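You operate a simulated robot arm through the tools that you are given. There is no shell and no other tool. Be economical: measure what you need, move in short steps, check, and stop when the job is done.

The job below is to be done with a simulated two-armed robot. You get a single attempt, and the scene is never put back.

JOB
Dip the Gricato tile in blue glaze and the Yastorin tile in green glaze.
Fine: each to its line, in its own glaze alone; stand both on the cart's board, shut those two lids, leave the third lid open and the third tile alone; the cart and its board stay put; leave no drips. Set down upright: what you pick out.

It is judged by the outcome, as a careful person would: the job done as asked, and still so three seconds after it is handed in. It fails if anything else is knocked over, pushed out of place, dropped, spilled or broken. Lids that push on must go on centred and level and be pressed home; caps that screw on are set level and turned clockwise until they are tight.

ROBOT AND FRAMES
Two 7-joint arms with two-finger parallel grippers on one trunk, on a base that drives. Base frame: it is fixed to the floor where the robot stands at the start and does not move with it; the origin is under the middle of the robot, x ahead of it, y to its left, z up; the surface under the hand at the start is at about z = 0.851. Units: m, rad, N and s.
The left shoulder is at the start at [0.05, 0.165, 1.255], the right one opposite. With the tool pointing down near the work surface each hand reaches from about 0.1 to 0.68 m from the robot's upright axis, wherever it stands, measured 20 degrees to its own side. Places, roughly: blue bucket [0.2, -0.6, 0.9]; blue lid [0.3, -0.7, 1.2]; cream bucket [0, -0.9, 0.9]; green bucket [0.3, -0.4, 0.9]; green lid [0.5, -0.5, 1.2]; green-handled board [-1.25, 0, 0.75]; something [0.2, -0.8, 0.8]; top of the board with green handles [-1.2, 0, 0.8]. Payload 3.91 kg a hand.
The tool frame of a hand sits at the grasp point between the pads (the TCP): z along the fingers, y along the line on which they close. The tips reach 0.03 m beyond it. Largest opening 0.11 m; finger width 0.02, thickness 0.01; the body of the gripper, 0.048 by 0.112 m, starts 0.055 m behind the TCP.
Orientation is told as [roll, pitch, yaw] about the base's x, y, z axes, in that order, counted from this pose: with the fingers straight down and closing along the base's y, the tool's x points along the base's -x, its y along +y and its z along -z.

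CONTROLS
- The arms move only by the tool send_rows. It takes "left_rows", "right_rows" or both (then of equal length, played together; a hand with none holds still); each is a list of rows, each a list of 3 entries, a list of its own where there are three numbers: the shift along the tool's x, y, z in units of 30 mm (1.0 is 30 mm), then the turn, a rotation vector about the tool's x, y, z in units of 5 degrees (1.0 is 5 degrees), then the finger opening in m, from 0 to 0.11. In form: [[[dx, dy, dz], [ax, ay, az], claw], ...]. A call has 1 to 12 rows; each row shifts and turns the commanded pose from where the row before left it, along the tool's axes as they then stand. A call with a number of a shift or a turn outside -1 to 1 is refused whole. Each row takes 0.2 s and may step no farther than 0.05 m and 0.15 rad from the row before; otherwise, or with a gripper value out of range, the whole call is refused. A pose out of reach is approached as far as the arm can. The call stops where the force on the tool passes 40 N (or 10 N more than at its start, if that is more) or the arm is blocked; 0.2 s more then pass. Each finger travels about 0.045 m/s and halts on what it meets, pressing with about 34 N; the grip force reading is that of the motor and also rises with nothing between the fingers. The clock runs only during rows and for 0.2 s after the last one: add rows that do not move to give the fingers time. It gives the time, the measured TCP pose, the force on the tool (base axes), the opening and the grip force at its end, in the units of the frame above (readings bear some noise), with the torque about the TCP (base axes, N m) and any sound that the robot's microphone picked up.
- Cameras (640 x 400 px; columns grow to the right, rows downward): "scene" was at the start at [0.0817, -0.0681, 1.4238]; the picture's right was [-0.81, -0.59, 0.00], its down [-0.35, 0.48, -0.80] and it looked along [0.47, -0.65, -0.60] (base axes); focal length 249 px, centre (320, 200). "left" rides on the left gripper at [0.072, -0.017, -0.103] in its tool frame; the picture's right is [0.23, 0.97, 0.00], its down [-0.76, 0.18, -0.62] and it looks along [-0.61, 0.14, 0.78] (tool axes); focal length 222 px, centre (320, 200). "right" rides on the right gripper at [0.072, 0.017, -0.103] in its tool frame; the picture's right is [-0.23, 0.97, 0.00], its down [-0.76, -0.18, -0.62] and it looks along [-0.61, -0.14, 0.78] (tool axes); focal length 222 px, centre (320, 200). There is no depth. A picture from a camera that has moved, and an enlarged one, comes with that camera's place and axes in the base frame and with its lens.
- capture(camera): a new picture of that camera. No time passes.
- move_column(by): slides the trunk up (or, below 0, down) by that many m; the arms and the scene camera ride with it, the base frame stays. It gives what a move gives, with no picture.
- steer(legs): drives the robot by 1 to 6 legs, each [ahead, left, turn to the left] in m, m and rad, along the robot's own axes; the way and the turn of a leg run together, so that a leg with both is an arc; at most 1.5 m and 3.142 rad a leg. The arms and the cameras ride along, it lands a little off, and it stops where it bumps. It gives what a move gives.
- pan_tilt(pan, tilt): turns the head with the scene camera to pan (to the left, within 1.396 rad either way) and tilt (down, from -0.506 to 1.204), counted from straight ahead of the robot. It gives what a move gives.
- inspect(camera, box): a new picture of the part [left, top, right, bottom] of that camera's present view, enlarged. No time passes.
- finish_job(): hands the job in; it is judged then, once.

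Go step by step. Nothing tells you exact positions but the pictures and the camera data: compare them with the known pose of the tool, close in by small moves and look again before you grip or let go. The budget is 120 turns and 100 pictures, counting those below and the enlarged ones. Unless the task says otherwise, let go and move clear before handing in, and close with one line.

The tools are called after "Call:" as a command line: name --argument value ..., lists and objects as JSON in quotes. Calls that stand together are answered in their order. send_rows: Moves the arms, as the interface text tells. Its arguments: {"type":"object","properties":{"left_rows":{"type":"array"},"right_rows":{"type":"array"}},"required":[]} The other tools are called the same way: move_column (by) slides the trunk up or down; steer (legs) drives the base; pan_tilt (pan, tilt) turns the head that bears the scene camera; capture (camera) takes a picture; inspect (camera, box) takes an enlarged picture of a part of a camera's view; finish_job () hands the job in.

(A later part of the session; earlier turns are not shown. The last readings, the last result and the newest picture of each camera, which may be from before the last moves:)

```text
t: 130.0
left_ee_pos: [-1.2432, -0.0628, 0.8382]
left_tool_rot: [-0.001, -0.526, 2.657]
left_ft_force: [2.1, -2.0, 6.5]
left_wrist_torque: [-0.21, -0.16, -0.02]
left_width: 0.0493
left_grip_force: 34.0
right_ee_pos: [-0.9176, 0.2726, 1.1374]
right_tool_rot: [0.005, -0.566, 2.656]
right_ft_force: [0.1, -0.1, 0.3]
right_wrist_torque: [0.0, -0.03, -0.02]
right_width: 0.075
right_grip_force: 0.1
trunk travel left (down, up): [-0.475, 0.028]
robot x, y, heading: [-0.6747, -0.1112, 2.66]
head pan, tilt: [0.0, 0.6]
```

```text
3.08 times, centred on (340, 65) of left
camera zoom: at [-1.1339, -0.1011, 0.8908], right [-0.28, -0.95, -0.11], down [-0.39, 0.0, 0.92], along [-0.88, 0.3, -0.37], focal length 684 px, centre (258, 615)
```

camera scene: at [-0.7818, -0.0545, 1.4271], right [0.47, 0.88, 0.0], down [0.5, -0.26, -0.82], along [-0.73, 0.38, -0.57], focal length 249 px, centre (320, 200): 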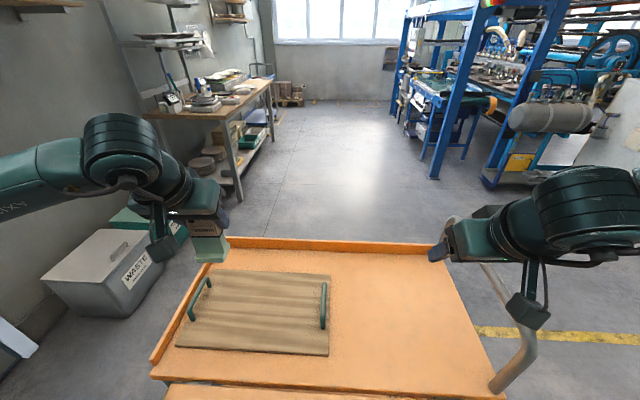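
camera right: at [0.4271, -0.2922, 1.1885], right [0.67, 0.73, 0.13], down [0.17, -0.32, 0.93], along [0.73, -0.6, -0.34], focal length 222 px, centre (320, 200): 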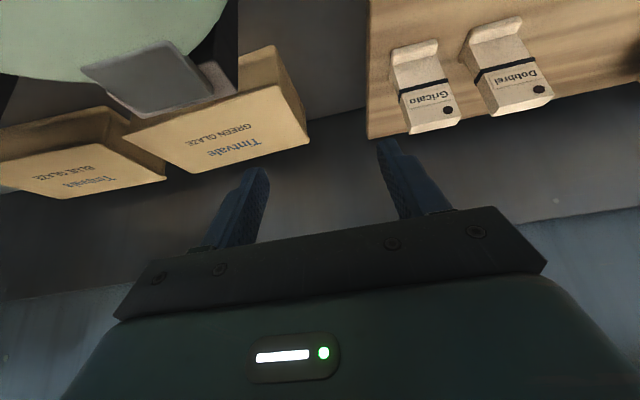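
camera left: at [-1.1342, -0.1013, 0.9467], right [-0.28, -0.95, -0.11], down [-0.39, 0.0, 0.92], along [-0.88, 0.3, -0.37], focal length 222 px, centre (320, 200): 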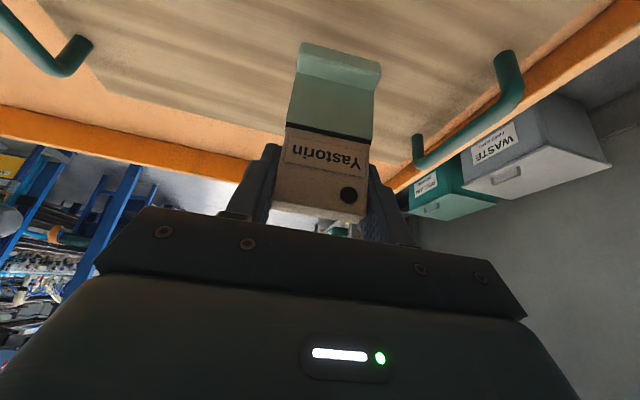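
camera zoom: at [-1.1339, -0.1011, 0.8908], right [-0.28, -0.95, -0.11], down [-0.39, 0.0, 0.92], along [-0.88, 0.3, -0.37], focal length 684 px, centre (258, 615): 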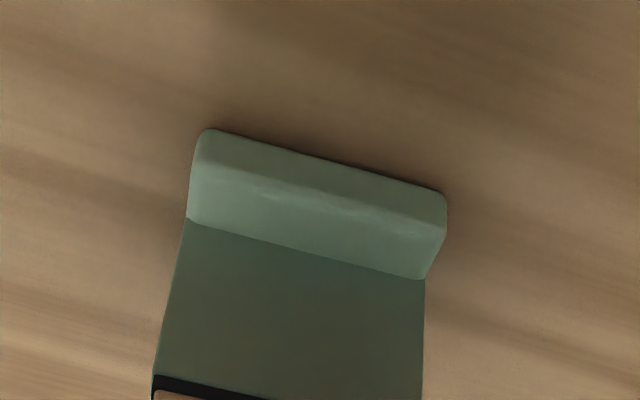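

Contact (≈7 N) at TCP z 0.838. I open the fingers and withdraw along the tool axis.

Call:
send_rows --left_rows '[[[0, 0, 0], [0, 0, 0], 0.054], [[0, 0, 0], [0, 0, 0], 0.065], [[0, 0, 0], [0, 0, 0], 0.075], [[0, 0, 0], [0, 0, 0], 0.075], [[0, 0, -0.5], [0, 0, 0], 0.075], [[0, 0, -1], [0, 0, 0], 0.075], [[0, 0, -1], [0, 0, 0], 0.075], [[0, 0, -1], [0, 0, 0], 0.075], [[0, 0, -1], [0, 0, 0], 0.075], [[-0.4, 0, -0.8], [0, 0, 0], 0.075], [[-0.4, 0, -0.8], [0, 0, 0], 0.075], [[-0.4, 0, -0.8], [0, 0, 0], 0.075]]'

Call:
capture --camera "left"

```text
t: 132.6
left_ee_pos: [-1.1788, -0.0961, 1.0326]
left_tool_rot: [0.001, -0.524, 2.656]
left_ft_force: [0.2, -0.7, 0.1]
left_wrist_torque: [0.01, 0.01, 0.01]
left_width: 0.075
left_grip_force: 0.1
right_ee_pos: [-0.9174, 0.2731, 1.1371]
right_tool_rot: [0.006, -0.564, 2.655]
right_ft_force: [-0.8, 0.9, 0.0]
right_wrist_torque: [-0.01, -0.01, 0.04]
right_width: 0.075
right_grip_force: 0.0
trunk travel left (down, up): [-0.475, 0.028]
robot x, y, heading: [-0.6778, -0.1171, 2.655]
head pan, tilt: [0.0, 0.6]
```

```text
23 pictures are left
camera left: at [-1.0697, -0.134, 1.0861], right [-0.28, -0.95, -0.11], down [-0.39, 0.01, 0.92], along [-0.88, 0.3, -0.37], focal length 222 px, centre (320, 200)
```

left: 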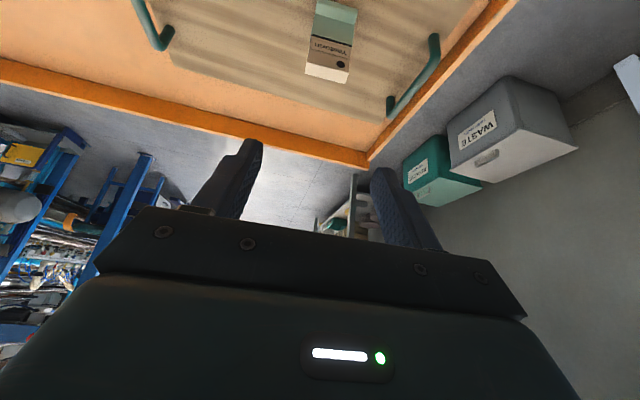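

Yastorin stands upright on the board. I raise the left hand and drive back to the bench for Gricato.

Call:
send_rows --left_rows '[[[-0.5, 0, -0.866], [0, 0, 0], 0.075], [[-0.5, 0, -0.866], [0, 0, 0], 0.075], [[-0.5, 0, -0.866], [0, 0, 0], 0.075], [[-0.5, 0, -0.866], [0, 0, 0], 0.075]]'

Call:
steer --legs '[[-0.2, 0, 0], [0, -0.569, 0], [0, 0, 3.086], [0.2, 0, 0]]'

```text
t: 133.6
left_ee_pos: [-1.1784, -0.0986, 1.1535]
left_tool_rot: [-0.001, -0.523, 2.658]
left_ft_force: [0.4, -0.8, 0.4]
left_wrist_torque: [0.0, 0.02, 0.02]
left_width: 0.0752
left_grip_force: 0.0
right_ee_pos: [-0.9171, 0.2731, 1.1374]
right_tool_rot: [0.005, -0.564, 2.655]
right_ft_force: [-0.3, 0.4, 0.0]
right_wrist_torque: [0.01, 0.03, -0.01]
right_width: 0.075
right_grip_force: 0.0
trunk travel left (down, up): [-0.475, 0.028]
robot x, y, heading: [-0.6747, -0.1151, 2.654]
head pan, tilt: [0.0, 0.6]
```

```text
t: 148.6
left_ee_pos: [0.4282, 0.1358, 1.1535]
left_tool_rot: [-0.002, -0.524, -0.576]
left_ft_force: [0.4, -0.4, -0.5]
left_wrist_torque: [0.07, -0.02, -0.03]
left_width: 0.0751
left_grip_force: 0.1
right_ee_pos: [0.134, -0.2115, 1.1375]
right_tool_rot: [0.003, -0.564, -0.574]
right_ft_force: [-0.7, 0.6, -0.2]
right_wrist_torque: [-0.02, 0.01, 0.05]
right_width: 0.0751
right_grip_force: 0.1
trunk travel left (down, up): [-0.475, 0.028]
robot x, y, heading: [-0.0688, 0.1937, -0.579]
head pan, tilt: [0.0, 0.6]
```

Call:
steer --legs '[[0, -0.1, 0.033], [0.186, 0, 0]]'

```text
t: 151.3
left_ee_pos: [0.5339, -0.025, 1.1534]
left_tool_rot: [-0.001, -0.522, -0.537]
left_ft_force: [0.4, 0.1, -0.3]
left_wrist_torque: [0.03, 0.02, 0.02]
left_width: 0.0748
left_grip_force: 0.1
right_ee_pos: [0.2541, -0.3811, 1.1372]
right_tool_rot: [0.003, -0.563, -0.538]
right_ft_force: [-0.3, -0.2, -1.0]
right_wrist_torque: [-0.03, -0.01, -0.03]
right_width: 0.0753
right_grip_force: 0.2
trunk travel left (down, up): [-0.475, 0.028]
robot x, y, heading: [0.0337, 0.0149, -0.536]
head pan, tilt: [0.0, 0.6]
```

Left hand now goes to hover over Gricato.

Call:
send_rows --left_rows '[[[-0.672, -0.61, 0.542], [0, 0, 0], 0.075], [[-0.672, -0.61, 0.542], [0, 0, 0], 0.075], [[-0.672, -0.61, 0.542], [0, 0, 0], 0.075], [[-0.672, -0.61, 0.542], [0, 0, 0], 0.075], [[-0.672, -0.61, 0.542], [0, 0, 0], 0.075], [[-0.672, -0.61, 0.542], [0, 0, 0], 0.075], [[-0.672, -0.61, 0.542], [0, 0, 0], 0.075], [[-0.672, -0.61, 0.542], [0, 0, 0], 0.075], [[-0.672, -0.61, 0.542], [0, 0, 0], 0.075], [[-0.672, -0.61, 0.542], [0, 0, 0], 0.075]]'

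Call:
capture --camera "left"

```text
t: 153.5
left_ee_pos: [0.6586, -0.3154, 1.1145]
left_tool_rot: [-0.001, -0.525, -0.542]
left_ft_force: [-0.4, -0.2, 0.1]
left_wrist_torque: [0.0, 0.0, -0.03]
left_width: 0.075
left_grip_force: 0.1
right_ee_pos: [0.2528, -0.3818, 1.1371]
right_tool_rot: [0.006, -0.566, -0.538]
right_ft_force: [0.4, -1.1, -0.2]
right_wrist_torque: [0.02, -0.01, -0.01]
right_width: 0.0752
right_grip_force: 0.1
trunk travel left (down, up): [-0.475, 0.028]
robot x, y, heading: [0.0352, 0.02, -0.537]
head pan, tilt: [0.0, 0.6]
```

```text
22 pictures are left
camera left: at [0.5523, -0.2703, 1.1662], right [0.33, 0.94, -0.11], down [0.39, -0.03, 0.92], along [0.86, -0.35, -0.37], focal length 222 px, centre (320, 200)
```

left: 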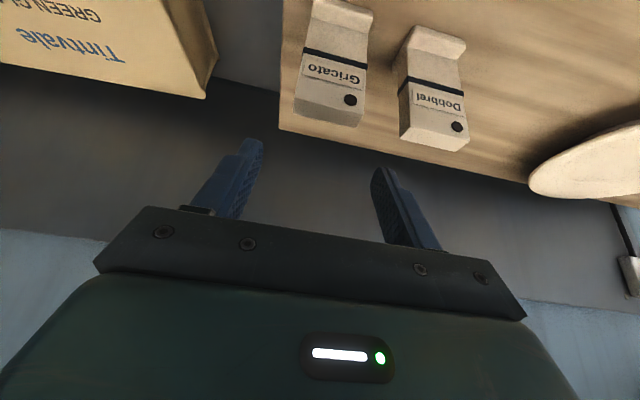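

Gricato is nearly centred; correct 12 mm forward, descend 80 mm and close.

Call:
send_rows --left_rows '[[[-0.346, 0.04, 0.2], [0, 0, 0], 0.075], [[0.333, 0, 0.577], [0, 0, 0], 0.075], [[0.333, 0, 0.577], [0, 0, 0], 0.075], [[0.333, 0, 0.577], [0, 0, 0], 0.075], [[0.333, 0, 0.577], [0, 0, 0], 0.075], [[0, 0, 0], [0, 0, 0], 0.075]]'

Call:
capture --camera "left"

```text
t: 154.9
left_ee_pos: [0.6705, -0.3195, 1.0336]
left_tool_rot: [-0.003, -0.523, -0.537]
left_ft_force: [-0.3, -0.7, 0.6]
left_wrist_torque: [0.0, 0.01, -0.02]
left_width: 0.0751
left_grip_force: 0.0
right_ee_pos: [0.2532, -0.3812, 1.1378]
right_tool_rot: [0.004, -0.565, -0.538]
right_ft_force: [0.1, 0.2, -0.1]
right_wrist_torque: [0.05, -0.02, 0.04]
right_width: 0.0748
right_grip_force: 0.0
trunk travel left (down, up): [-0.475, 0.028]
robot x, y, heading: [0.0313, 0.0156, -0.537]
head pan, tilt: [0.0, 0.6]
```

```text
21 pictures are left
camera left: at [0.5628, -0.2747, 1.0863], right [0.33, 0.94, -0.11], down [0.39, -0.02, 0.92], along [0.86, -0.35, -0.37], focal length 222 px, centre (320, 200)
```

left: 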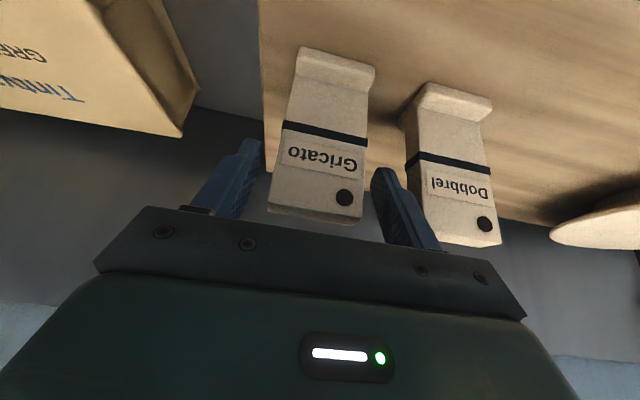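

Well straddled, clear of Dobbrel. Close, lift, and pull back.

Call:
send_rows --left_rows '[[[0, 0, 0], [0, 0, 0], 0.055], [[0, 0, 0], [0, 0, 0], 0.04], [[0, 0, 0], [0, 0, 0], 0.04], [[0, 0, 0], [0, 0, 0], 0.04], [[-0.5, 0, -0.866], [0, 0, 0], 0.04], [[-0.5, 0, -0.866], [0, 0, 0], 0.04], [[-0.5, 0, -0.866], [0, 0, 0], 0.04], [[-0.5, 0, -0.866], [0, 0, 0], 0.04], [[0.866, 0, -0.5], [0, 0, 0], 0.04], [[0.866, 0, -0.5], [0, 0, 0], 0.04], [[0.866, 0, -0.5], [0, 0, 0], 0.04], [[0.866, 0, -0.5], [0, 0, 0], 0.04]]'

```text
t: 157.5
left_ee_pos: [0.5671, -0.257, 1.1536]
left_tool_rot: [-0.002, -0.524, -0.538]
left_ft_force: [-1.2, 0.4, -1.0]
left_wrist_torque: [0.01, 0.02, 0.04]
left_width: 0.0492
left_grip_force: 34.5
right_ee_pos: [0.2531, -0.3812, 1.1375]
right_tool_rot: [0.004, -0.565, -0.538]
right_ft_force: [-0.7, -0.7, 0.2]
right_wrist_torque: [0.02, 0.0, 0.02]
right_width: 0.075
right_grip_force: 0.1
trunk travel left (down, up): [-0.475, 0.028]
robot x, y, heading: [0.0347, 0.0165, -0.538]
head pan, tilt: [0.0, 0.6]
```

Gricato is held (49.2 mm). I pull back clear of the blue lid, raise a little, and drive right so it hangs over the blue bucket.

Call:
send_rows --left_rows '[[[0.85, 0, -0.49], [0, 0, 0], 0.04], [[0.85, 0, -0.49], [0, 0, 0], 0.04], [[0.85, 0, -0.49], [0, 0, 0], 0.04], [[0.85, 0, -0.49], [0, 0, 0], 0.04], [[-0.5, 0, -0.866], [0, 0, 0], 0.04]]'

Call:
steer --legs '[[-0.012, -0.27, 0], [0, -0.263, -0.01]]'

Call:
capture --camera "scene"

```text
t: 158.7
left_ee_pos: [0.4699, -0.1968, 1.1822]
left_tool_rot: [0.001, -0.523, -0.537]
left_ft_force: [0.7, 0.1, -0.9]
left_wrist_torque: [-0.01, 0.01, 0.0]
left_width: 0.0492
left_grip_force: 34.3
right_ee_pos: [0.2522, -0.3811, 1.1367]
right_tool_rot: [0.002, -0.566, -0.538]
right_ft_force: [0.0, 0.5, 0.4]
right_wrist_torque: [-0.01, 0.02, 0.0]
right_width: 0.0751
right_grip_force: 0.1
trunk travel left (down, up): [-0.475, 0.028]
robot x, y, heading: [0.0354, 0.0159, -0.532]
head pan, tilt: [0.0, 0.6]
```

```text
t: 164.2
left_ee_pos: [0.1806, -0.6533, 1.1842]
left_tool_rot: [0.0, -0.524, -0.547]
left_ft_force: [0.7, -0.4, -0.9]
left_wrist_torque: [0.01, -0.01, 0.02]
left_width: 0.0496
left_grip_force: 34.1
right_ee_pos: [-0.0354, -0.8351, 1.1368]
right_tool_rot: [0.003, -0.564, -0.546]
right_ft_force: [-0.8, 0.8, -0.4]
right_wrist_torque: [-0.01, -0.04, 0.01]
right_width: 0.0749
right_grip_force: 0.0
trunk travel left (down, up): [-0.475, 0.028]
robot x, y, heading: [-0.2532, -0.4404, -0.549]
head pan, tilt: [0.0, 0.6]
```

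```text
20 pictures are left
camera scene: at [-0.1499, -0.4961, 1.4272], right [-0.52, -0.85, 0.0], down [-0.48, 0.29, -0.83], along [0.7, -0.43, -0.56], focal length 249 px, centre (320, 200)
```

scene: 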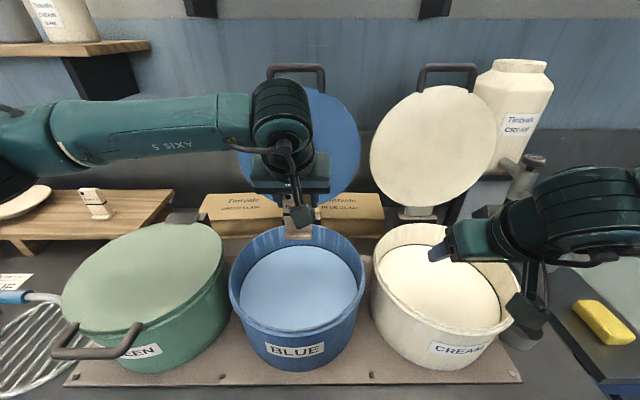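

The green lid is shut. The blue bucket's centre is at (x' 0.478, y' −0.455). I centre Gricato over it and lower toward the glaze.

Call:
send_rows --left_rows '[[[-0.68, 0.17, 0.39], [0, 0, 0], 0.04], [[-0.68, 0.17, 0.39], [0, 0, 0], 0.04], [[0.456, 0, 0.789], [0, 0, 0], 0.04], [[0.456, 0, 0.789], [0, 0, 0], 0.04], [[0.456, 0, 0.789], [0, 0, 0], 0.04], [[0.456, 0, 0.789], [0, 0, 0], 0.04], [[0.456, 0, 0.789], [0, 0, 0], 0.04], [[0.456, 0, 0.789], [0, 0, 0], 0.04], [[0, 0, 0], [0, 0, 0], 0.04]]'

Call:
capture --camera "left"

```text
t: 166.2
left_ee_pos: [0.2259, -0.6683, 1.0204]
left_tool_rot: [-0.001, -0.523, -0.549]
left_ft_force: [-0.5, 0.1, -1.0]
left_wrist_torque: [0.0, -0.01, 0.0]
left_width: 0.0495
left_grip_force: 34.1
right_ee_pos: [-0.0351, -0.836, 1.1379]
right_tool_rot: [0.001, -0.565, -0.545]
right_ft_force: [-0.8, 0.7, 0.4]
right_wrist_torque: [0.0, -0.01, 0.01]
right_width: 0.0749
right_grip_force: 0.1
trunk travel left (down, up): [-0.475, 0.028]
robot x, y, heading: [-0.2496, -0.4398, -0.554]
head pan, tilt: [0.0, 0.6]
```

```text
19 pictures are left
camera left: at [0.12, -0.6227, 1.0733], right [0.34, 0.93, -0.11], down [0.39, -0.03, 0.92], along [0.86, -0.36, -0.37], focal length 222 px, centre (320, 200)
```

left: 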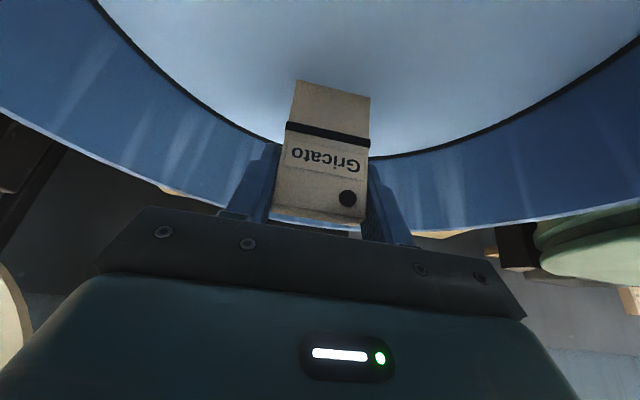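

Waterline is about 37 mm below mid-band. I lower 28 mm, then check.

Call:
send_rows --left_rows '[[[0.233, 0, 0.404], [0, 0, 0], 0.04], [[0.233, 0, 0.404], [0, 0, 0], 0.04], [[0, 0, 0], [0, 0, 0], 0.04]]'

Call:
inspect --camera "left" --box '[250, 60, 410, 220]'

```text
t: 166.9
left_ee_pos: [0.2256, -0.6687, 0.9921]
left_tool_rot: [-0.003, -0.523, -0.549]
left_ft_force: [-0.4, 0.7, -0.6]
left_wrist_torque: [0.01, -0.04, -0.04]
left_width: 0.0496
left_grip_force: 34.1
right_ee_pos: [-0.0354, -0.8372, 1.137]
right_tool_rot: [0.004, -0.565, -0.547]
right_ft_force: [-1.2, -0.2, -0.4]
right_wrist_torque: [-0.02, -0.02, -0.01]
right_width: 0.0752
right_grip_force: 0.1
trunk travel left (down, up): [-0.475, 0.028]
robot x, y, heading: [-0.2559, -0.4377, -0.548]
head pan, tilt: [0.0, 0.6]
```

```text
2.50 times, centred on (330, 140) of left
camera zoom: at [0.1191, -0.623, 1.0452], right [0.34, 0.93, -0.11], down [0.39, -0.03, 0.92], along [0.86, -0.36, -0.37], focal length 555 px, centre (295, 350)
```

zoom: 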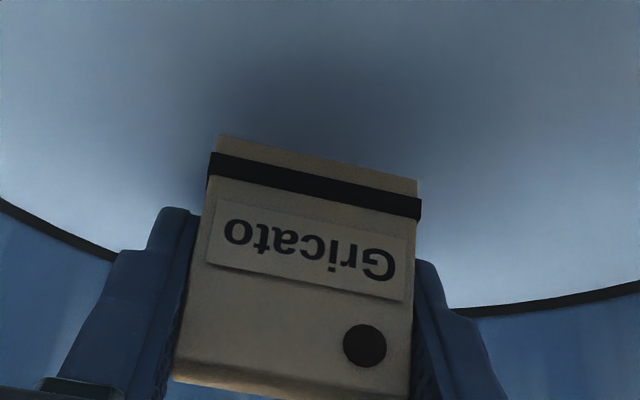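

Call:
send_rows --left_rows '[[[0.138, 0, 0.239], [0, 0, 0], 0.04], [[0, 0, 0], [0, 0, 0], 0.04]]'

Call:
inspect --camera "left" --box '[250, 60, 410, 220]'

```text
t: 167.6
left_ee_pos: [0.2252, -0.6692, 0.9844]
left_tool_rot: [-0.002, -0.526, -0.549]
left_ft_force: [-0.3, -1.0, -0.9]
left_wrist_torque: [-0.01, -0.01, 0.02]
left_width: 0.0495
left_grip_force: 33.9
right_ee_pos: [-0.0352, -0.8347, 1.1374]
right_tool_rot: [0.004, -0.565, -0.547]
right_ft_force: [0.3, 0.3, -0.6]
right_wrist_torque: [0.01, -0.03, -0.01]
right_width: 0.0751
right_grip_force: 0.0
trunk travel left (down, up): [-0.475, 0.028]
robot x, y, heading: [-0.2541, -0.4386, -0.545]
head pan, tilt: [0.0, 0.6]
```

```text
2.50 times, centred on (330, 140) of left
camera zoom: at [0.1196, -0.6228, 1.0371], right [0.34, 0.93, -0.11], down [0.39, -0.03, 0.92], along [0.86, -0.36, -0.37], focal length 555 px, centre (295, 350)
```

zoom: 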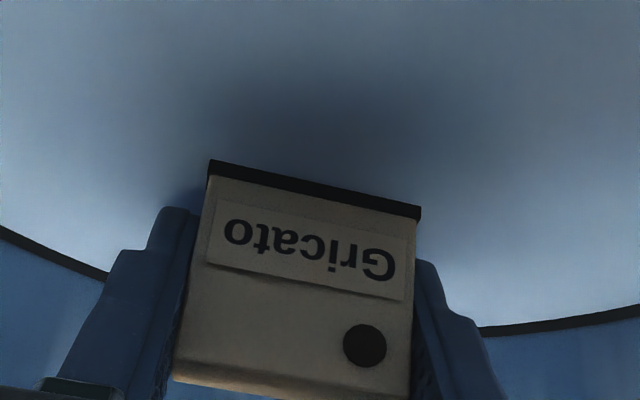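

The glaze is at mid-band. Dwell, lift slowly and let it drip, while the right hand rises and rolls for the blue handle.

Call:
send_rows --left_rows '[[[0, 0, 0], [0, 0, 0], 0.04], [[0, 0, 0], [0, 0, 0], 0.04], [[0, 0, 0], [0, 0, 0], 0.04], [[0, 0, 0], [0, 0, 0], 0.04], [[-0.15, 0, -0.26], [0, 0, 0], 0.04], [[-0.15, 0, -0.26], [0, 0, 0], 0.04], [[-0.15, 0, -0.26], [0, 0, 0], 0.04], [[-0.15, 0, -0.26], [0, 0, 0], 0.04], [[-0.15, 0, -0.26], [0, 0, 0], 0.04], [[-0.15, 0, -0.26], [0, 0, 0], 0.04], [[-0.15, 0, -0.26], [0, 0, 0], 0.04], [[-0.15, 0, -0.26], [0, 0, 0], 0.04]]' --right_rows '[[[-0.445, 0, -0.704], [0, 0, 0], 0.06], [[-0.445, 0, -0.704], [0, 0, 0], 0.06], [[-0.445, 0, -0.704], [0, 0, 0], 0.06], [[-0.445, 0, -0.704], [0, 0, 0], 0.06], [[-0.445, 0, -0.704], [0, 0, 0], 0.06], [[-0.445, 0, -0.704], [0, 0, 0], 0.06], [[-0.445, 0, -0.704], [0, 0, 0], 0.06], [[-0.445, 0, -0.704], [0, 0, 0], 0.06], [[0, 0, 0], [0, -1, 0], 0.06], [[0, 0, 0], [0, -1, 0], 0.06], [[0, 0, 0], [0, -1, 0], 0.06], [[0, 0, 0], [0, 0, 0], 0.06]]'

Call:
send_rows --left_rows '[[[0, 0, 0], [0, 0, 0], 0.04], [[0, 0, 0], [0, 0, 0], 0.04], [[0, 0, 0], [0, 0, 0], 0.04], [[0, 0, 0], [0, 0, 0], 0.04], [[0, 0, 0], [0, 0, 0], 0.04], [[0, 0, 0], [0, 0, 0], 0.04], [[0, 0, 0], [0, 0, 0], 0.04], [[0, 0, 0], [0, 0, 0], 0.04], [[0, 0, 0], [0, 0, 0], 0.04], [[0, 0, 0], [0, 0, 0], 0.04], [[0, 0, 0], [0, 0, 0], 0.04], [[0, 0, 0], [0, 0, 0], 0.04]]' --right_rows '[[[0, 0, 0], [0, 0, 1], 0.06], [[0, 0, 0], [0, 0, 1], 0.06], [[0, 0, 0], [0, 0, 1], 0.06], [[0, 0, 0], [0, 0, 1], 0.06], [[0, 0, 0], [0, 0, 1], 0.06], [[0, 0, 0], [0, 0, 1], 0.06], [[0, 0, 0], [0, 0, 1], 0.06], [[0, 0, 0], [0, 0, 1], 0.06], [[0, 0, 0], [0, 0, 1], 0.06], [[0, 0, 0], [0, 0, 1], 0.06], [[0, 0, 0], [0, 0, 1], 0.06], [[0, 0, 0], [0, 0, 1], 0.06]]'

Call:
send_rows --left_rows '[[[0, 0, 0], [0, 0, 0], 0.04], [[0, 0, 0], [0, 0, 0], 0.04], [[0, 0, 0], [0, 0, 0], 0.04], [[0, 0, 0], [0, 0, 0], 0.04], [[0, 0, 0], [0, 0, 0], 0.04], [[0, 0, 0], [0, 0, 0], 0.04], [[0, 0, 0], [0, 0, 0], 0.04], [[0, 0, 0], [0, 0, 0], 0.04], [[0, 0, 0], [0, 0, 0], 0.04], [[0, 0, 0], [0, 0, 0], 0.04], [[0, 0, 0], [0, 0, 0], 0.04], [[0, 0, 0], [0, 0, 0], 0.04]]' --right_rows '[[[0, 0, 0], [0, 0, 1], 0.06], [[0, 0, 0], [0, 0, 1], 0.06], [[0, 0, 0], [0, 0, 1], 0.06], [[0, 0, 0], [0, 0, 1], 0.06], [[0, 0, 0], [0, 0, 1], 0.06], [[0, 0, 0], [0, 0, 1], 0.06], [[0, 0, 0], [0, 0, 0], 0.06], [[0, 0, 0], [0, 0, 0], 0.06], [[0, 0, 0], [0, 0, 0], 0.06], [[0, 0, 0], [0, 0, 0], 0.06], [[0, 0, 0], [0, 0, 0], 0.06], [[0, 0, 0], [0, 0, 0], 0.06]]'

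Call:
inspect --camera "left" --box '[210, 0, 450, 240]'

```text
t: 170.2
left_ee_pos: [0.2282, -0.6696, 1.0548]
left_tool_rot: [0.001, -0.524, -0.548]
left_ft_force: [0.1, 0.2, -0.5]
left_wrist_torque: [0.04, -0.04, 0.02]
left_width: 0.0494
left_grip_force: 34.3
right_ee_pos: [-0.0366, -0.8355, 1.3371]
right_tool_rot: [0.006, -0.828, -0.548]
right_ft_force: [0.7, -0.8, 0.1]
right_wrist_torque: [-0.01, 0.01, 0.01]
right_width: 0.0599
right_grip_force: 0.1
trunk travel left (down, up): [-0.475, 0.028]
robot x, y, heading: [-0.2524, -0.4366, -0.552]
head pan, tilt: [0.0, 0.6]
```

```text
t: 172.8
left_ee_pos: [0.228, -0.6692, 1.0552]
left_tool_rot: [-0.003, -0.525, -0.547]
left_ft_force: [-0.6, 0.1, -1.9]
left_wrist_torque: [-0.03, 0.03, 0.02]
left_width: 0.0496
left_grip_force: 34.1
right_ee_pos: [-0.0359, -0.8373, 1.3375]
right_tool_rot: [0.758, -0.373, -1.743]
right_ft_force: [0.4, -0.1, 0.2]
right_wrist_torque: [0.01, 0.01, 0.01]
right_width: 0.06
right_grip_force: 0.2
trunk travel left (down, up): [-0.475, 0.028]
robot x, y, heading: [-0.2489, -0.4362, -0.546]
head pan, tilt: [0.0, 0.6]
```

```text
t: 175.3
left_ee_pos: [0.2264, -0.6693, 1.0551]
left_tool_rot: [0.0, -0.524, -0.546]
left_ft_force: [0.0, 0.4, -0.8]
left_wrist_torque: [-0.01, -0.02, 0.03]
left_width: 0.0495
left_grip_force: 33.8
right_ee_pos: [-0.0362, -0.8373, 1.3365]
right_tool_rot: [0.827, 0.004, -2.117]
right_ft_force: [0.1, -0.1, 0.6]
right_wrist_torque: [0.03, 0.01, -0.03]
right_width: 0.0601
right_grip_force: 0.1
trunk travel left (down, up): [-0.475, 0.028]
robot x, y, heading: [-0.2521, -0.4347, -0.545]
head pan, tilt: [0.0, 0.6]
```

```text
1.67 times, centred on (330, 120) of left
camera zoom: at [0.1207, -0.624, 1.1084], right [0.34, 0.93, -0.11], down [0.39, -0.03, 0.92], along [0.86, -0.36, -0.37], focal length 370 px, centre (303, 333)
```

zoom: 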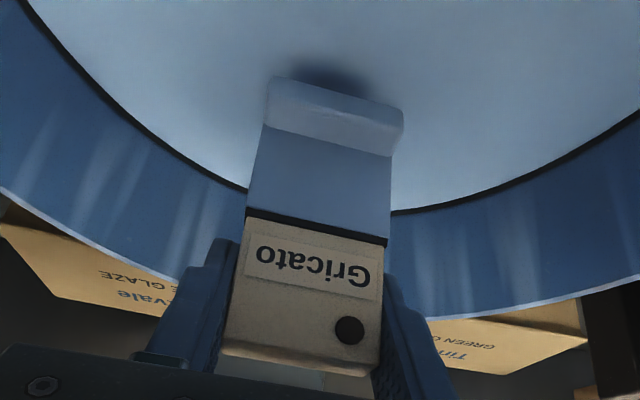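

Gricato is cleanly blue to its band. A few more seconds of dripping, then lift out to the left, tilt the right hand, and shift the base to face the blue lid.

Call:
send_rows --left_rows '[[[0, 0, 0], [0, 0, 0], 0.04], [[0, 0, 0], [0, 0, 0], 0.04], [[0, 0, 0], [0, 0, 0], 0.04], [[0, 0, 0], [0, 0, 0], 0.04], [[0, 0, 0], [0, 0, 0], 0.04], [[0, 0, 0], [0, 0, 0], 0.04], [[0, 0, 0], [0, 0, 0], 0.04], [[0, 0, 0], [0, 0, 0], 0.04], [[0, 0, 0], [0, 0, 0], 0.04], [[0, 0, 0], [0, 0, 0], 0.04], [[0, 0, 0], [0, 0, 0], 0.04], [[0, 0, 0], [0, 0, 0], 0.04]]'

Call:
send_rows --left_rows '[[[-0.417, 0, -0.722], [0, 0, 0], 0.04], [[-0.417, 0, -0.722], [0, 0, 0], 0.04], [[-0.417, 0, -0.722], [0, 0, 0], 0.04], [[-0.417, 0, -0.722], [0, 0, 0], 0.04], [[-0.417, 0, -0.722], [0, 0, 0], 0.04], [[-0.417, 0, -0.722], [0, 0, 0], 0.04], [[0.433, 1, -0.25], [0, 0, 0], 0.04], [[0.433, 1, -0.25], [0, 0, 0], 0.04], [[0.433, 1, -0.25], [0, 0, 0], 0.04], [[0.433, 1, -0.25], [0, 0, 0], 0.04], [[0.433, 1, -0.25], [0, 0, 0], 0.04], [[0.433, 1, -0.25], [0, 0, 0], 0.04]]' --right_rows '[[[0, 0, 0], [-1, 0, 0], 0.06], [[0, 0, 0], [-1, 0, 0], 0.06], [[0, 0, 0], [-1, 0, 0], 0.06], [[0, 0, 0], [-1, 0, 0], 0.06], [[0, 0, 0], [0, 0, 0], 0.06], [[0, 0, 0], [0, 0, 0], 0.06], [[0, 0, 0], [0, 0, 0], 0.06], [[0, 0, 0], [0, 0, 0], 0.06], [[0, 0, 0], [0, 0, 0], 0.06], [[0, 0, 0], [0, 0, 0], 0.06], [[0, 0, 0], [0, 0, 0], 0.06], [[0, 0, 0], [0, 0, 0], 0.06]]'

Call:
steer --legs '[[0.012, 0.207, 0]]'

```text
t: 177.9
left_ee_pos: [0.2277, -0.6692, 1.0558]
left_tool_rot: [-0.002, -0.523, -0.547]
left_ft_force: [-0.2, 0.2, -1.2]
left_wrist_torque: [0.01, 0.03, -0.01]
left_width: 0.0495
left_grip_force: 34.3
right_ee_pos: [-0.0348, -0.8356, 1.3361]
right_tool_rot: [0.827, 0.003, -2.114]
right_ft_force: [1.3, -0.1, -0.2]
right_wrist_torque: [0.03, 0.03, -0.04]
right_width: 0.06
right_grip_force: 0.0
trunk travel left (down, up): [-0.475, 0.028]
robot x, y, heading: [-0.2496, -0.4319, -0.551]
head pan, tilt: [0.0, 0.6]
```

```text
t: 180.6
left_ee_pos: [0.2434, -0.468, 1.2038]
left_tool_rot: [-0.003, -0.524, -0.55]
left_ft_force: [0.3, 0.1, -1.1]
left_wrist_torque: [-0.02, -0.01, 0.02]
left_width: 0.0495
left_grip_force: 34.0
right_ee_pos: [-0.0358, -0.8348, 1.3378]
right_tool_rot: [1.176, 0.004, -2.115]
right_ft_force: [-0.3, -0.3, -0.9]
right_wrist_torque: [0.01, 0.02, -0.03]
right_width: 0.06
right_grip_force: 0.0
trunk travel left (down, up): [-0.475, 0.028]
robot x, y, heading: [-0.2547, -0.4397, -0.549]
head pan, tilt: [0.0, 0.6]
```

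```text
t: 183.0
left_ee_pos: [0.3583, -0.2989, 1.2036]
left_tool_rot: [0.001, -0.523, -0.548]
left_ft_force: [0.3, -0.6, -1.2]
left_wrist_torque: [0.02, -0.03, 0.0]
left_width: 0.0494
left_grip_force: 33.6
right_ee_pos: [0.0804, -0.6685, 1.3361]
right_tool_rot: [1.175, 0.004, -2.113]
right_ft_force: [-1.0, 0.6, 0.1]
right_wrist_torque: [0.02, 0.04, -0.01]
right_width: 0.0599
right_grip_force: 0.1
trunk travel left (down, up): [-0.475, 0.028]
robot x, y, heading: [-0.1363, -0.2706, -0.546]
head pan, tilt: [0.0, 0.6]
```

Right hand approaches the blue handle's pre-grip pose (mirroring what worked for green).

Call:
send_rows --right_rows '[[[0.277, 0.75, 0.58], [0, 0, 0], 0.06], [[0.277, 0.75, 0.58], [0, 0, 0], 0.06], [[0.277, 0.75, 0.58], [0, 0, 0], 0.06], [[0.277, 0.75, 0.58], [0, 0, 0], 0.05], [[0.277, 0.482, 0.698], [0, 0, 0], 0.04], [[0.277, 0.482, 0.698], [0, 0, 0], 0.04], [[0.277, 0.267, 0.78], [0, 0, 0], 0.04], [[0.277, 0.267, 0.78], [0, 0, 0], 0.04], [[0.277, 0, 0.8], [0, 0, 0], 0.04]]'

Call:
capture --camera "right"

```text
t: 185.0
left_ee_pos: [0.3593, -0.3003, 1.2037]
left_tool_rot: [-0.001, -0.523, -0.546]
left_ft_force: [-0.1, 0.3, -1.0]
left_wrist_torque: [-0.01, 0.01, 0.02]
left_width: 0.0498
left_grip_force: 34.2
right_ee_pos: [0.3083, -0.7213, 1.3908]
right_tool_rot: [1.175, 0.006, -2.114]
right_ft_force: [0.0, 1.0, -0.8]
right_wrist_torque: [0.01, 0.0, 0.03]
right_width: 0.04
right_grip_force: 0.0
trunk travel left (down, up): [-0.475, 0.028]
robot x, y, heading: [-0.135, -0.2706, -0.542]
head pan, tilt: [0.0, 0.6]
```

```text
15 pictures are left
camera right: at [0.2703, -0.6127, 1.4479], right [0.2, -0.39, 0.9], down [-0.94, -0.32, 0.07], along [0.26, -0.86, -0.43], focal length 222 px, centre (320, 200)
```

right: 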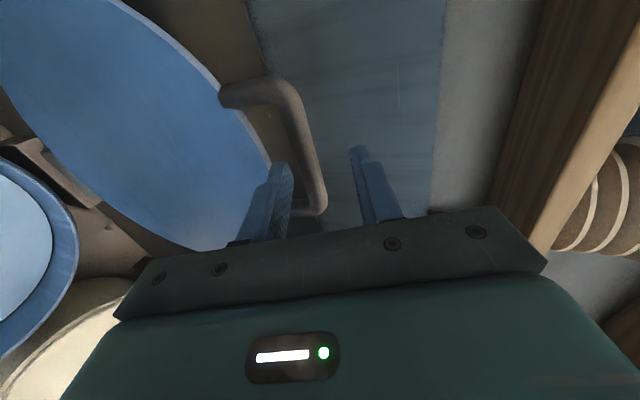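

The bar is ~14 mm below the finger axis; correct by 11 mm and advance onto it, then close.

Call:
send_rows --right_rows '[[[0, -0.37, 0], [0, 0, 0], 0.04], [[0, 0, 0], [0, 0, 0], 0.04], [[0, 0, 0.5], [0, 0, 0], 0.04], [[0, 0, 0.5], [0, 0, 0], 0.04], [[0, 0, 0.5], [0, 0, 0], 0.04], [[0, 0, 0], [0, 0, 0], 0.04]]'

Call:
capture --camera "right"

```text
t: 186.4
left_ee_pos: [0.3569, -0.3, 1.2054]
left_tool_rot: [-0.001, -0.525, -0.548]
left_ft_force: [0.6, 0.9, -1.3]
left_wrist_torque: [-0.03, 0.02, -0.01]
left_width: 0.0493
left_grip_force: 33.9
right_ee_pos: [0.3359, -0.7355, 1.3692]
right_tool_rot: [1.183, 0.004, -2.113]
right_ft_force: [-6.0, 2.7, 12.1]
right_wrist_torque: [0.03, 0.08, -0.04]
right_width: 0.0361
right_grip_force: 0.0
trunk travel left (down, up): [-0.475, 0.028]
robot x, y, heading: [-0.1339, -0.2703, -0.546]
head pan, tilt: [0.0, 0.6]
```

```text
14 pictures are left
camera right: at [0.2977, -0.6276, 1.4247], right [0.2, -0.39, 0.9], down [-0.94, -0.32, 0.07], along [0.26, -0.86, -0.43], focal length 222 px, centre (320, 200)
```

right: 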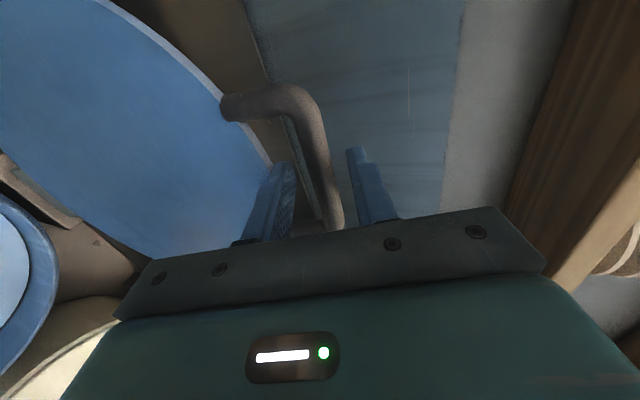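

The lower finger met the lid's edge; I narrow the opening to lift it clear and advance again.

Call:
send_rows --right_rows '[[[0, 0.1, -0.2], [0, 0, 0], 0.028], [[0, 0, 0], [0, 0, 0], 0.028], [[0, 0, 0.4], [0, 0, 0], 0.028], [[0, 0, 0.4], [0, 0, 0], 0.028], [[0, 0, 0.2], [0, 0, 0], 0.028]]'

Call:
inspect --camera "right" --box '[200, 60, 420, 240]'

```text
t: 187.6
left_ee_pos: [0.3588, -0.3002, 1.2045]
left_tool_rot: [0.001, -0.524, -0.547]
left_ft_force: [-0.4, 0.3, -1.1]
left_wrist_torque: [-0.05, -0.01, -0.01]
left_width: 0.0494
left_grip_force: 34.5
right_ee_pos: [0.345, -0.7465, 1.3616]
right_tool_rot: [1.173, 0.003, -2.115]
right_ft_force: [0.3, -0.4, 0.7]
right_wrist_torque: [0.0, 0.01, 0.0]
right_width: 0.028
right_grip_force: 0.0
right hand out of reach, approached as far as the arm can: row 4, 5
trunk travel left (down, up): [-0.475, 0.028]
robot x, y, heading: [-0.1369, -0.2704, -0.549]
head pan, tilt: [0.0, 0.6]
```

```text
2.22 times, centred on (310, 150) of right
camera zoom: at [0.307, -0.6386, 1.4175], right [0.2, -0.39, 0.9], down [-0.94, -0.32, 0.07], along [0.26, -0.86, -0.43], focal length 494 px, centre (342, 311)
```

zoom: 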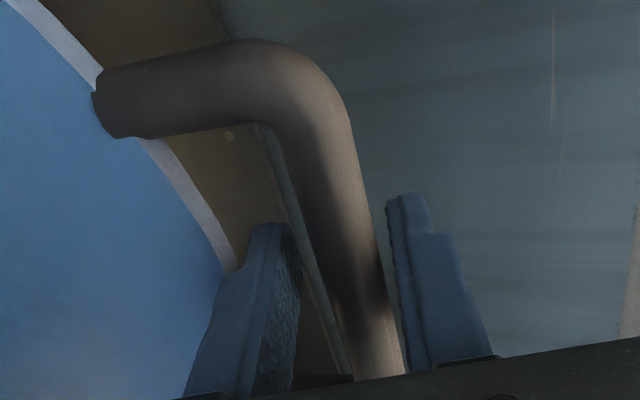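

Bar is between the fingers. Grip and ease the blue lid forward, then loosen to cage it.

Call:
send_rows --right_rows '[[[0, 0, 0], [0, 0, 0], 0.02], [[0, 0, 0], [0, 0, 0], 0.005], [[0, 0, 0], [0, 0, 0], 0.005], [[0, -0.243, -0.728], [0, 0, 0], 0.005], [[0, -0.293, -0.713], [0, 0, 0], 0.005], [[0, -0.343, -0.69], [0, 0, 0], 0.005], [[0, -0.393, -0.667], [0, 0, 0], 0.005], [[0, 0, 0], [0, 0, 0], 0.03]]'

Call:
send_rows --right_rows '[[[0, 0, 0], [0, 0, 0], 0.034], [[0, -0.424, -0.643], [0.6, 0, 0], 0.034], [[0, -0.5, -0.586], [0.6, 0, 0], 0.034], [[0, -0.567, -0.522], [0.6, 0, 0], 0.034], [[0, -0.626, -0.448], [0.6, 0, 0], 0.034]]'

Call:
capture --camera "right"

```text
t: 189.4
left_ee_pos: [0.3571, -0.2999, 1.2049]
left_tool_rot: [-0.002, -0.525, -0.547]
left_ft_force: [0.8, -0.2, -1.7]
left_wrist_torque: [-0.02, 0.0, 0.01]
left_width: 0.0496
left_grip_force: 33.8
right_ee_pos: [0.2648, -0.6969, 1.3599]
right_tool_rot: [1.18, 0.004, -2.113]
right_ft_force: [-1.9, -1.6, 13.9]
right_wrist_torque: [-0.14, -0.06, -0.03]
right_width: 0.0235
right_grip_force: 0.0
trunk travel left (down, up): [-0.475, 0.028]
robot x, y, heading: [-0.1345, -0.2713, -0.545]
head pan, tilt: [0.0, 0.6]
```

```text
t: 190.5
left_ee_pos: [0.3665, -0.3009, 1.2]
left_tool_rot: [0.0, -0.517, -0.544]
left_ft_force: [-0.4, -0.3, -0.6]
left_wrist_torque: [0.02, -0.01, -0.01]
left_width: 0.0493
left_grip_force: 33.7
right_ee_pos: [0.2113, -0.6637, 1.3436]
right_tool_rot: [1.023, -0.001, -2.109]
right_ft_force: [38.1, -11.7, -12.9]
right_wrist_torque: [-4.53, -8.95, -1.52]
right_width: 0.0298
right_grip_force: 0.1
trunk travel left (down, up): [-0.475, 0.028]
robot x, y, heading: [-0.1338, -0.2713, -0.543]
head pan, tilt: [0.0, 0.6]
stopped in row 5 (right hand): the force on the tool passed its limit at 45 N (the readings are from after the stop); the commanded pose is now the measured one
```

```text
12 pictures are left
camera right: at [0.1803, -0.5613, 1.4122], right [0.32, -0.46, 0.83], down [-0.93, -0.33, 0.17], along [0.2, -0.82, -0.53], focal length 222 px, centre (320, 200)
```

right: 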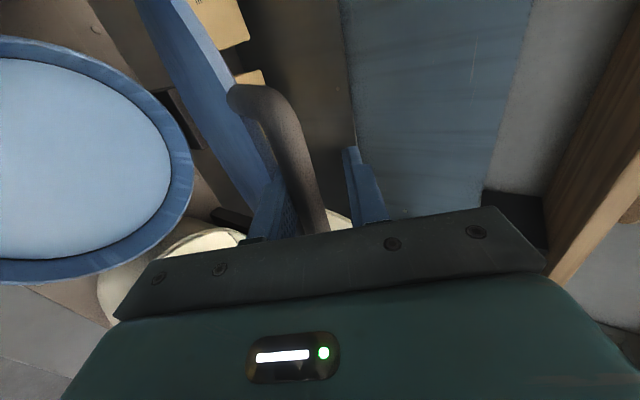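

The finger tip jams against the lid edge; the friction hinge holds, so I open wider, back off slightly, and push the bar down with the upper finger only.

Call:
send_rows --right_rows '[[[0, 0, -0.2], [0, 0, 0], 0.06], [[0, 0, -0.2], [0, 0, 0], 0.06], [[0, 0, 0], [0, 0, 0], 0.06]]'

Call:
send_rows --right_rows '[[[0, -0.822, -0.3], [0, 0, 0], 0.06], [[0, -0.822, -0.3], [0, 0, 0], 0.06], [[0, -0.822, -0.357], [0, 0, 0], 0.06], [[0, -0.822, -0.357], [0, 0, 0], 0.06], [[0, -0.822, -0.357], [0, 0, 0], 0.06]]'

Call:
capture --camera "right"

```text
t: 191.0
left_ee_pos: [0.3674, -0.3018, 1.1997]
left_tool_rot: [-0.002, -0.517, -0.542]
left_ft_force: [0.2, 0.2, -1.7]
left_wrist_torque: [0.02, -0.02, 0.02]
left_width: 0.0494
left_grip_force: 34.1
right_ee_pos: [0.2103, -0.6624, 1.3532]
right_tool_rot: [1.045, 0.001, -2.106]
right_ft_force: [40.0, -12.1, -17.6]
right_wrist_torque: [-4.77, -9.8, -1.71]
right_width: 0.0573
right_grip_force: 0.1
trunk travel left (down, up): [-0.475, 0.028]
robot x, y, heading: [-0.1388, -0.2703, -0.542]
head pan, tilt: [0.0, 0.6]
stopped in row 2 (right hand): the force on the tool passed its limit at 70 N (the readings are from after the stop); the commanded pose is now the measured one
```

```text
t: 191.5
left_ee_pos: [0.3687, -0.3019, 1.2006]
left_tool_rot: [-0.001, -0.515, -0.544]
left_ft_force: [-0.3, 0.0, -0.8]
left_wrist_torque: [-0.02, -0.02, 0.01]
left_width: 0.0497
left_grip_force: 34.1
right_ee_pos: [0.1967, -0.6554, 1.3472]
right_tool_rot: [1.085, 0.0, -2.107]
right_ft_force: [43.1, -13.7, -18.9]
right_wrist_torque: [-5.02, -10.48, -1.46]
right_width: 0.0583
right_grip_force: 0.2
trunk travel left (down, up): [-0.475, 0.028]
robot x, y, heading: [-0.1293, -0.2695, -0.544]
head pan, tilt: [0.0, 0.6]
stopped in row 2 (right hand): the force on the tool passed its limit at 77 N (the readings are from after the stop); the commanded pose is now the measured one
```

```text
11 pictures are left
camera right: at [0.1624, -0.5509, 1.4101], right [0.27, -0.43, 0.86], down [-0.93, -0.33, 0.13], along [0.23, -0.84, -0.49], focal length 222 px, centre (320, 200)
```

right: 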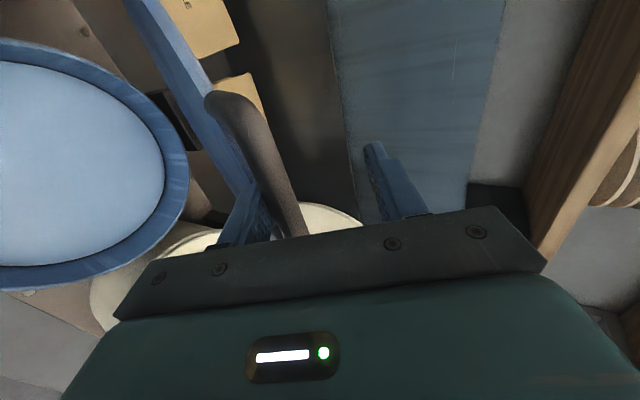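

A steady force with a large torque suggests something other than the fingers is touching. I look with the scene camera.

Call:
capture --camera "scene"

```text
10 pictures are left
camera scene: at [-0.0232, -0.3324, 1.4261], right [-0.52, -0.86, 0.0], down [-0.49, 0.29, -0.82], along [0.7, -0.42, -0.57], focal length 249 px, centre (320, 200)
```

scene: 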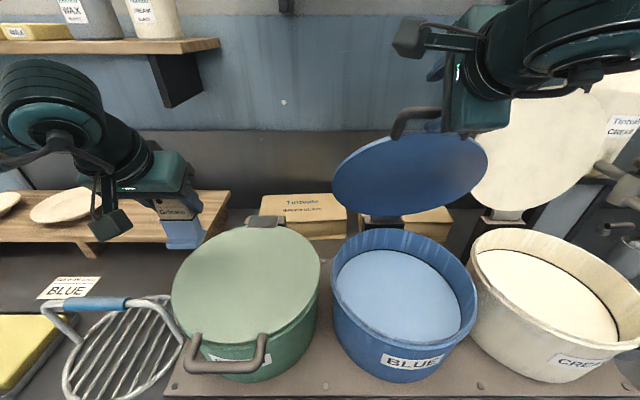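

The wide-open lower finger wedges against the lid's edge. I narrow the fingers again to free it, then slide straight back off the bar.

Call:
send_rows --right_rows '[[[0, 0, 0], [0, 0, 0], 0.035], [[0, 0, 0], [0, 0, 0], 0.035], [[0, 0, 0], [0, 0, 0], 0.035]]'

```text
t: 191.9
left_ee_pos: [0.369, -0.3015, 1.1986]
left_tool_rot: [0.0, -0.513, -0.541]
left_ft_force: [0.4, -0.3, -1.1]
left_wrist_torque: [-0.01, 0.01, 0.01]
left_width: 0.0494
left_grip_force: 33.5
right_ee_pos: [0.1997, -0.6574, 1.3412]
right_tool_rot: [1.079, 0.0, -2.105]
right_ft_force: [44.2, -13.8, -33.7]
right_wrist_torque: [-3.92, -9.27, -0.84]
right_width: 0.0393
right_grip_force: 4.2
trunk travel left (down, up): [-0.475, 0.028]
robot x, y, heading: [-0.1316, -0.2712, -0.544]
head pan, tilt: [0.0, 0.6]
stopped in row 1 (right hand): the force on the tool passed its limit at 81 N (the readings are from after the stop); the commanded pose is now the measured one
```

I comply with the force by moving the hand forward a bit to unload it.

Call:
send_rows --right_rows '[[[0, 0, 0.35], [0, 0, 0], 0.04], [[0, 0, 0.35], [0, 0, 0], 0.04]]'

```text
t: 192.5
left_ee_pos: [0.3616, -0.2982, 1.2049]
left_tool_rot: [-0.001, -0.522, -0.542]
left_ft_force: [0.3, -0.6, -0.5]
left_wrist_torque: [0.02, 0.01, 0.0]
left_width: 0.0494
left_grip_force: 34.0
right_ee_pos: [0.2043, -0.6609, 1.3427]
right_tool_rot: [1.101, -0.001, -2.102]
right_ft_force: [10.2, -4.0, 12.5]
right_wrist_torque: [-2.09, -5.32, -0.62]
right_width: 0.0321
right_grip_force: 0.0
trunk travel left (down, up): [-0.475, 0.028]
robot x, y, heading: [-0.1323, -0.2714, -0.544]
head pan, tilt: [0.0, 0.6]
```

Call:
inspect --camera "right" --box '[150, 60, 470, 260]'

```text
2.00 times, centred on (310, 160) of right
camera zoom: at [0.1696, -0.5552, 1.405], right [0.26, -0.42, 0.87], down [-0.93, -0.33, 0.12], along [0.24, -0.84, -0.48], focal length 444 px, centre (340, 280)
```

zoom: 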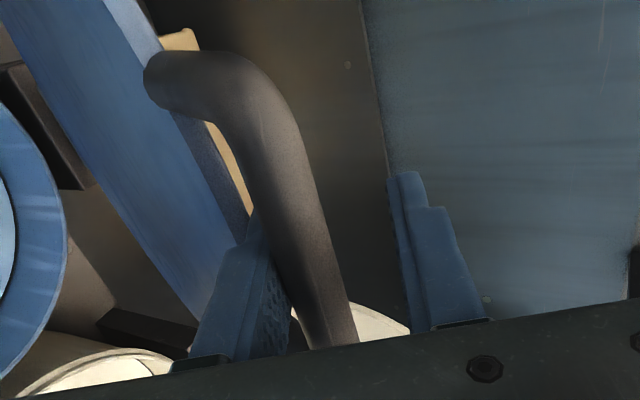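

The lower finger is pinned between bar and lid rim because of the angle. I narrow the fingers toward the bar and tilt the hand flatter to free it.

Call:
send_rows --right_rows '[[[0, 0, 0], [-0.8, 0, 0], 0.028], [[0, 0, 0], [-1, 0, 0], 0.028], [[0, 0, 0], [-1, 0, 0], 0.028], [[0, 0, 0], [-1, 0, 0], 0.028]]'

```text
t: 193.5
left_ee_pos: [0.3599, -0.2984, 1.2043]
left_tool_rot: [-0.001, -0.525, -0.542]
left_ft_force: [-0.2, -0.1, -1.2]
left_wrist_torque: [0.02, -0.02, -0.01]
left_width: 0.0495
left_grip_force: 34.0
right_ee_pos: [0.2024, -0.6608, 1.3362]
right_tool_rot: [1.418, 0.001, -2.103]
right_ft_force: [-4.8, 4.3, 10.9]
right_wrist_torque: [0.02, -0.02, 0.04]
right_width: 0.0232
right_grip_force: 0.0
trunk travel left (down, up): [-0.475, 0.028]
robot x, y, heading: [-0.1371, -0.2697, -0.54]
head pan, tilt: [0.0, 0.6]
```

Freed. Now slide straight back off the bar.

Call:
send_rows --right_rows '[[[0, 0, -0.35], [0, 0, 0], 0.03], [[0, 0, -0.4], [0, 0, 0], 0.03], [[0, 0, -0.5], [0, 0, 0], 0.03], [[0, 0, -0.5], [0, 0, 0], 0.03]]'

```text
t: 194.5
left_ee_pos: [0.362, -0.2975, 1.2033]
left_tool_rot: [0.001, -0.521, -0.544]
left_ft_force: [-0.3, -0.5, -1.0]
left_wrist_torque: [-0.04, 0.04, -0.03]
left_width: 0.0496
left_grip_force: 33.6
right_ee_pos: [0.1606, -0.6342, 1.3427]
right_tool_rot: [1.416, 0.0, -2.107]
right_ft_force: [0.0, -0.8, -0.6]
right_wrist_torque: [-0.01, 0.02, -0.01]
right_width: 0.0301
right_grip_force: 0.1
trunk travel left (down, up): [-0.475, 0.028]
robot x, y, heading: [-0.1332, -0.2701, -0.542]
head pan, tilt: [0.0, 0.6]
```

The hand is free and the lid stays put at ~20°. I'll close the fingers, bring them over the bar from above and push it down from behind — no finger in the loop this time.

Call:
send_rows --right_rows '[[[0, 0.905, -0.143], [0, 0, 0], 0.0], [[0, 0.905, -0.143], [0, 0, 0], 0.0], [[0, 0, 0], [1, 0, 0], 0.0], [[0, 0, 0], [1, 0, 0], 0.0], [[0, 0, 0], [1, 0, 0], 0.0], [[0, 0, 0], [1, 0, 0], 0.0], [[0, 0, 0], [1, 0, 0], 0.0], [[0, 0, 0], [1, 0, 0], 0.0], [[0, 0.51, 0.81], [0, 0, 0], 0.0], [[0, 0.51, 0.81], [0, 0, 0], 0.0], [[0, 0.51, 0.81], [0, 0, 0], 0.0]]'

Call:
inspect --camera "right" --box '[100, 40, 500, 260]'

```text
t: 196.9
left_ee_pos: [0.3634, -0.2991, 1.2033]
left_tool_rot: [-0.001, -0.522, -0.544]
left_ft_force: [0.0, -1.2, -1.1]
left_wrist_torque: [0.0, 0.03, -0.02]
left_width: 0.0496
left_grip_force: 33.7
right_ee_pos: [0.2338, -0.6797, 1.3894]
right_tool_rot: [0.892, -0.001, -2.105]
right_ft_force: [0.9, -0.5, -0.1]
right_wrist_torque: [0.05, -0.04, -0.01]
right_width: 0.0
right_grip_force: 33.8
trunk travel left (down, up): [-0.475, 0.028]
robot x, y, heading: [-0.1369, -0.268, -0.544]
head pan, tilt: [0.0, 0.6]
```

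```text
1.60 times, centred on (300, 150) of right
camera zoom: at [0.2117, -0.5814, 1.4669], right [0.41, -0.51, 0.76], down [-0.9, -0.35, 0.25], along [0.14, -0.79, -0.6], focal length 355 px, centre (352, 280)
```

zoom: 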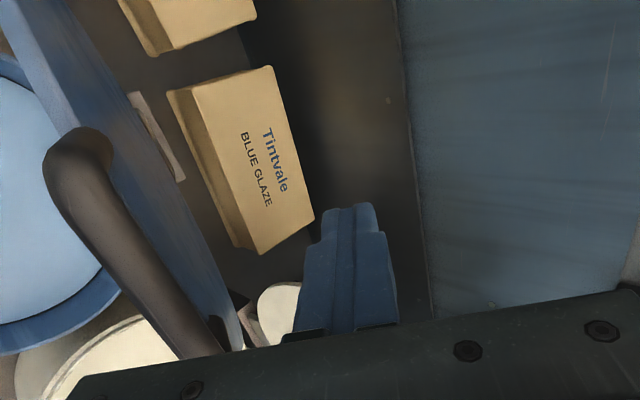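

The closed fingers are now above/behind the lid. Push the bar down along its arc.

Call:
send_rows --right_rows '[[[0, -0.703, -0.075], [0, 0, 0], 0.0], [[0, -0.703, -0.075], [0, 0, 0], 0.0], [[0, -0.703, -0.075], [0, 0, 0], 0.0], [[0, -0.795, -0.32], [0, 0, 0], 0.0], [[0, -0.795, -0.32], [0, 0, 0], 0.0], [[0, -0.872, -0.15], [0, 0, 0], 0.0], [[0, -0.872, -0.15], [0, 0, 0], 0.0]]'

```text
t: 198.5
left_ee_pos: [0.3615, -0.2981, 1.204]
left_tool_rot: [0.001, -0.522, -0.54]
left_ft_force: [0.2, 0.2, -1.3]
left_wrist_torque: [-0.03, 0.0, 0.0]
left_width: 0.0494
left_grip_force: 34.0
right_ee_pos: [0.1199, -0.6134, 1.2848]
right_tool_rot: [0.894, 0.002, -2.103]
right_ft_force: [0.3, 0.4, 0.9]
right_wrist_torque: [-0.02, -0.01, 0.0]
right_width: 0.0001
right_grip_force: 33.5
trunk travel left (down, up): [-0.475, 0.028]
robot x, y, heading: [-0.1325, -0.2681, -0.54]
head pan, tilt: [0.0, 0.6]
```

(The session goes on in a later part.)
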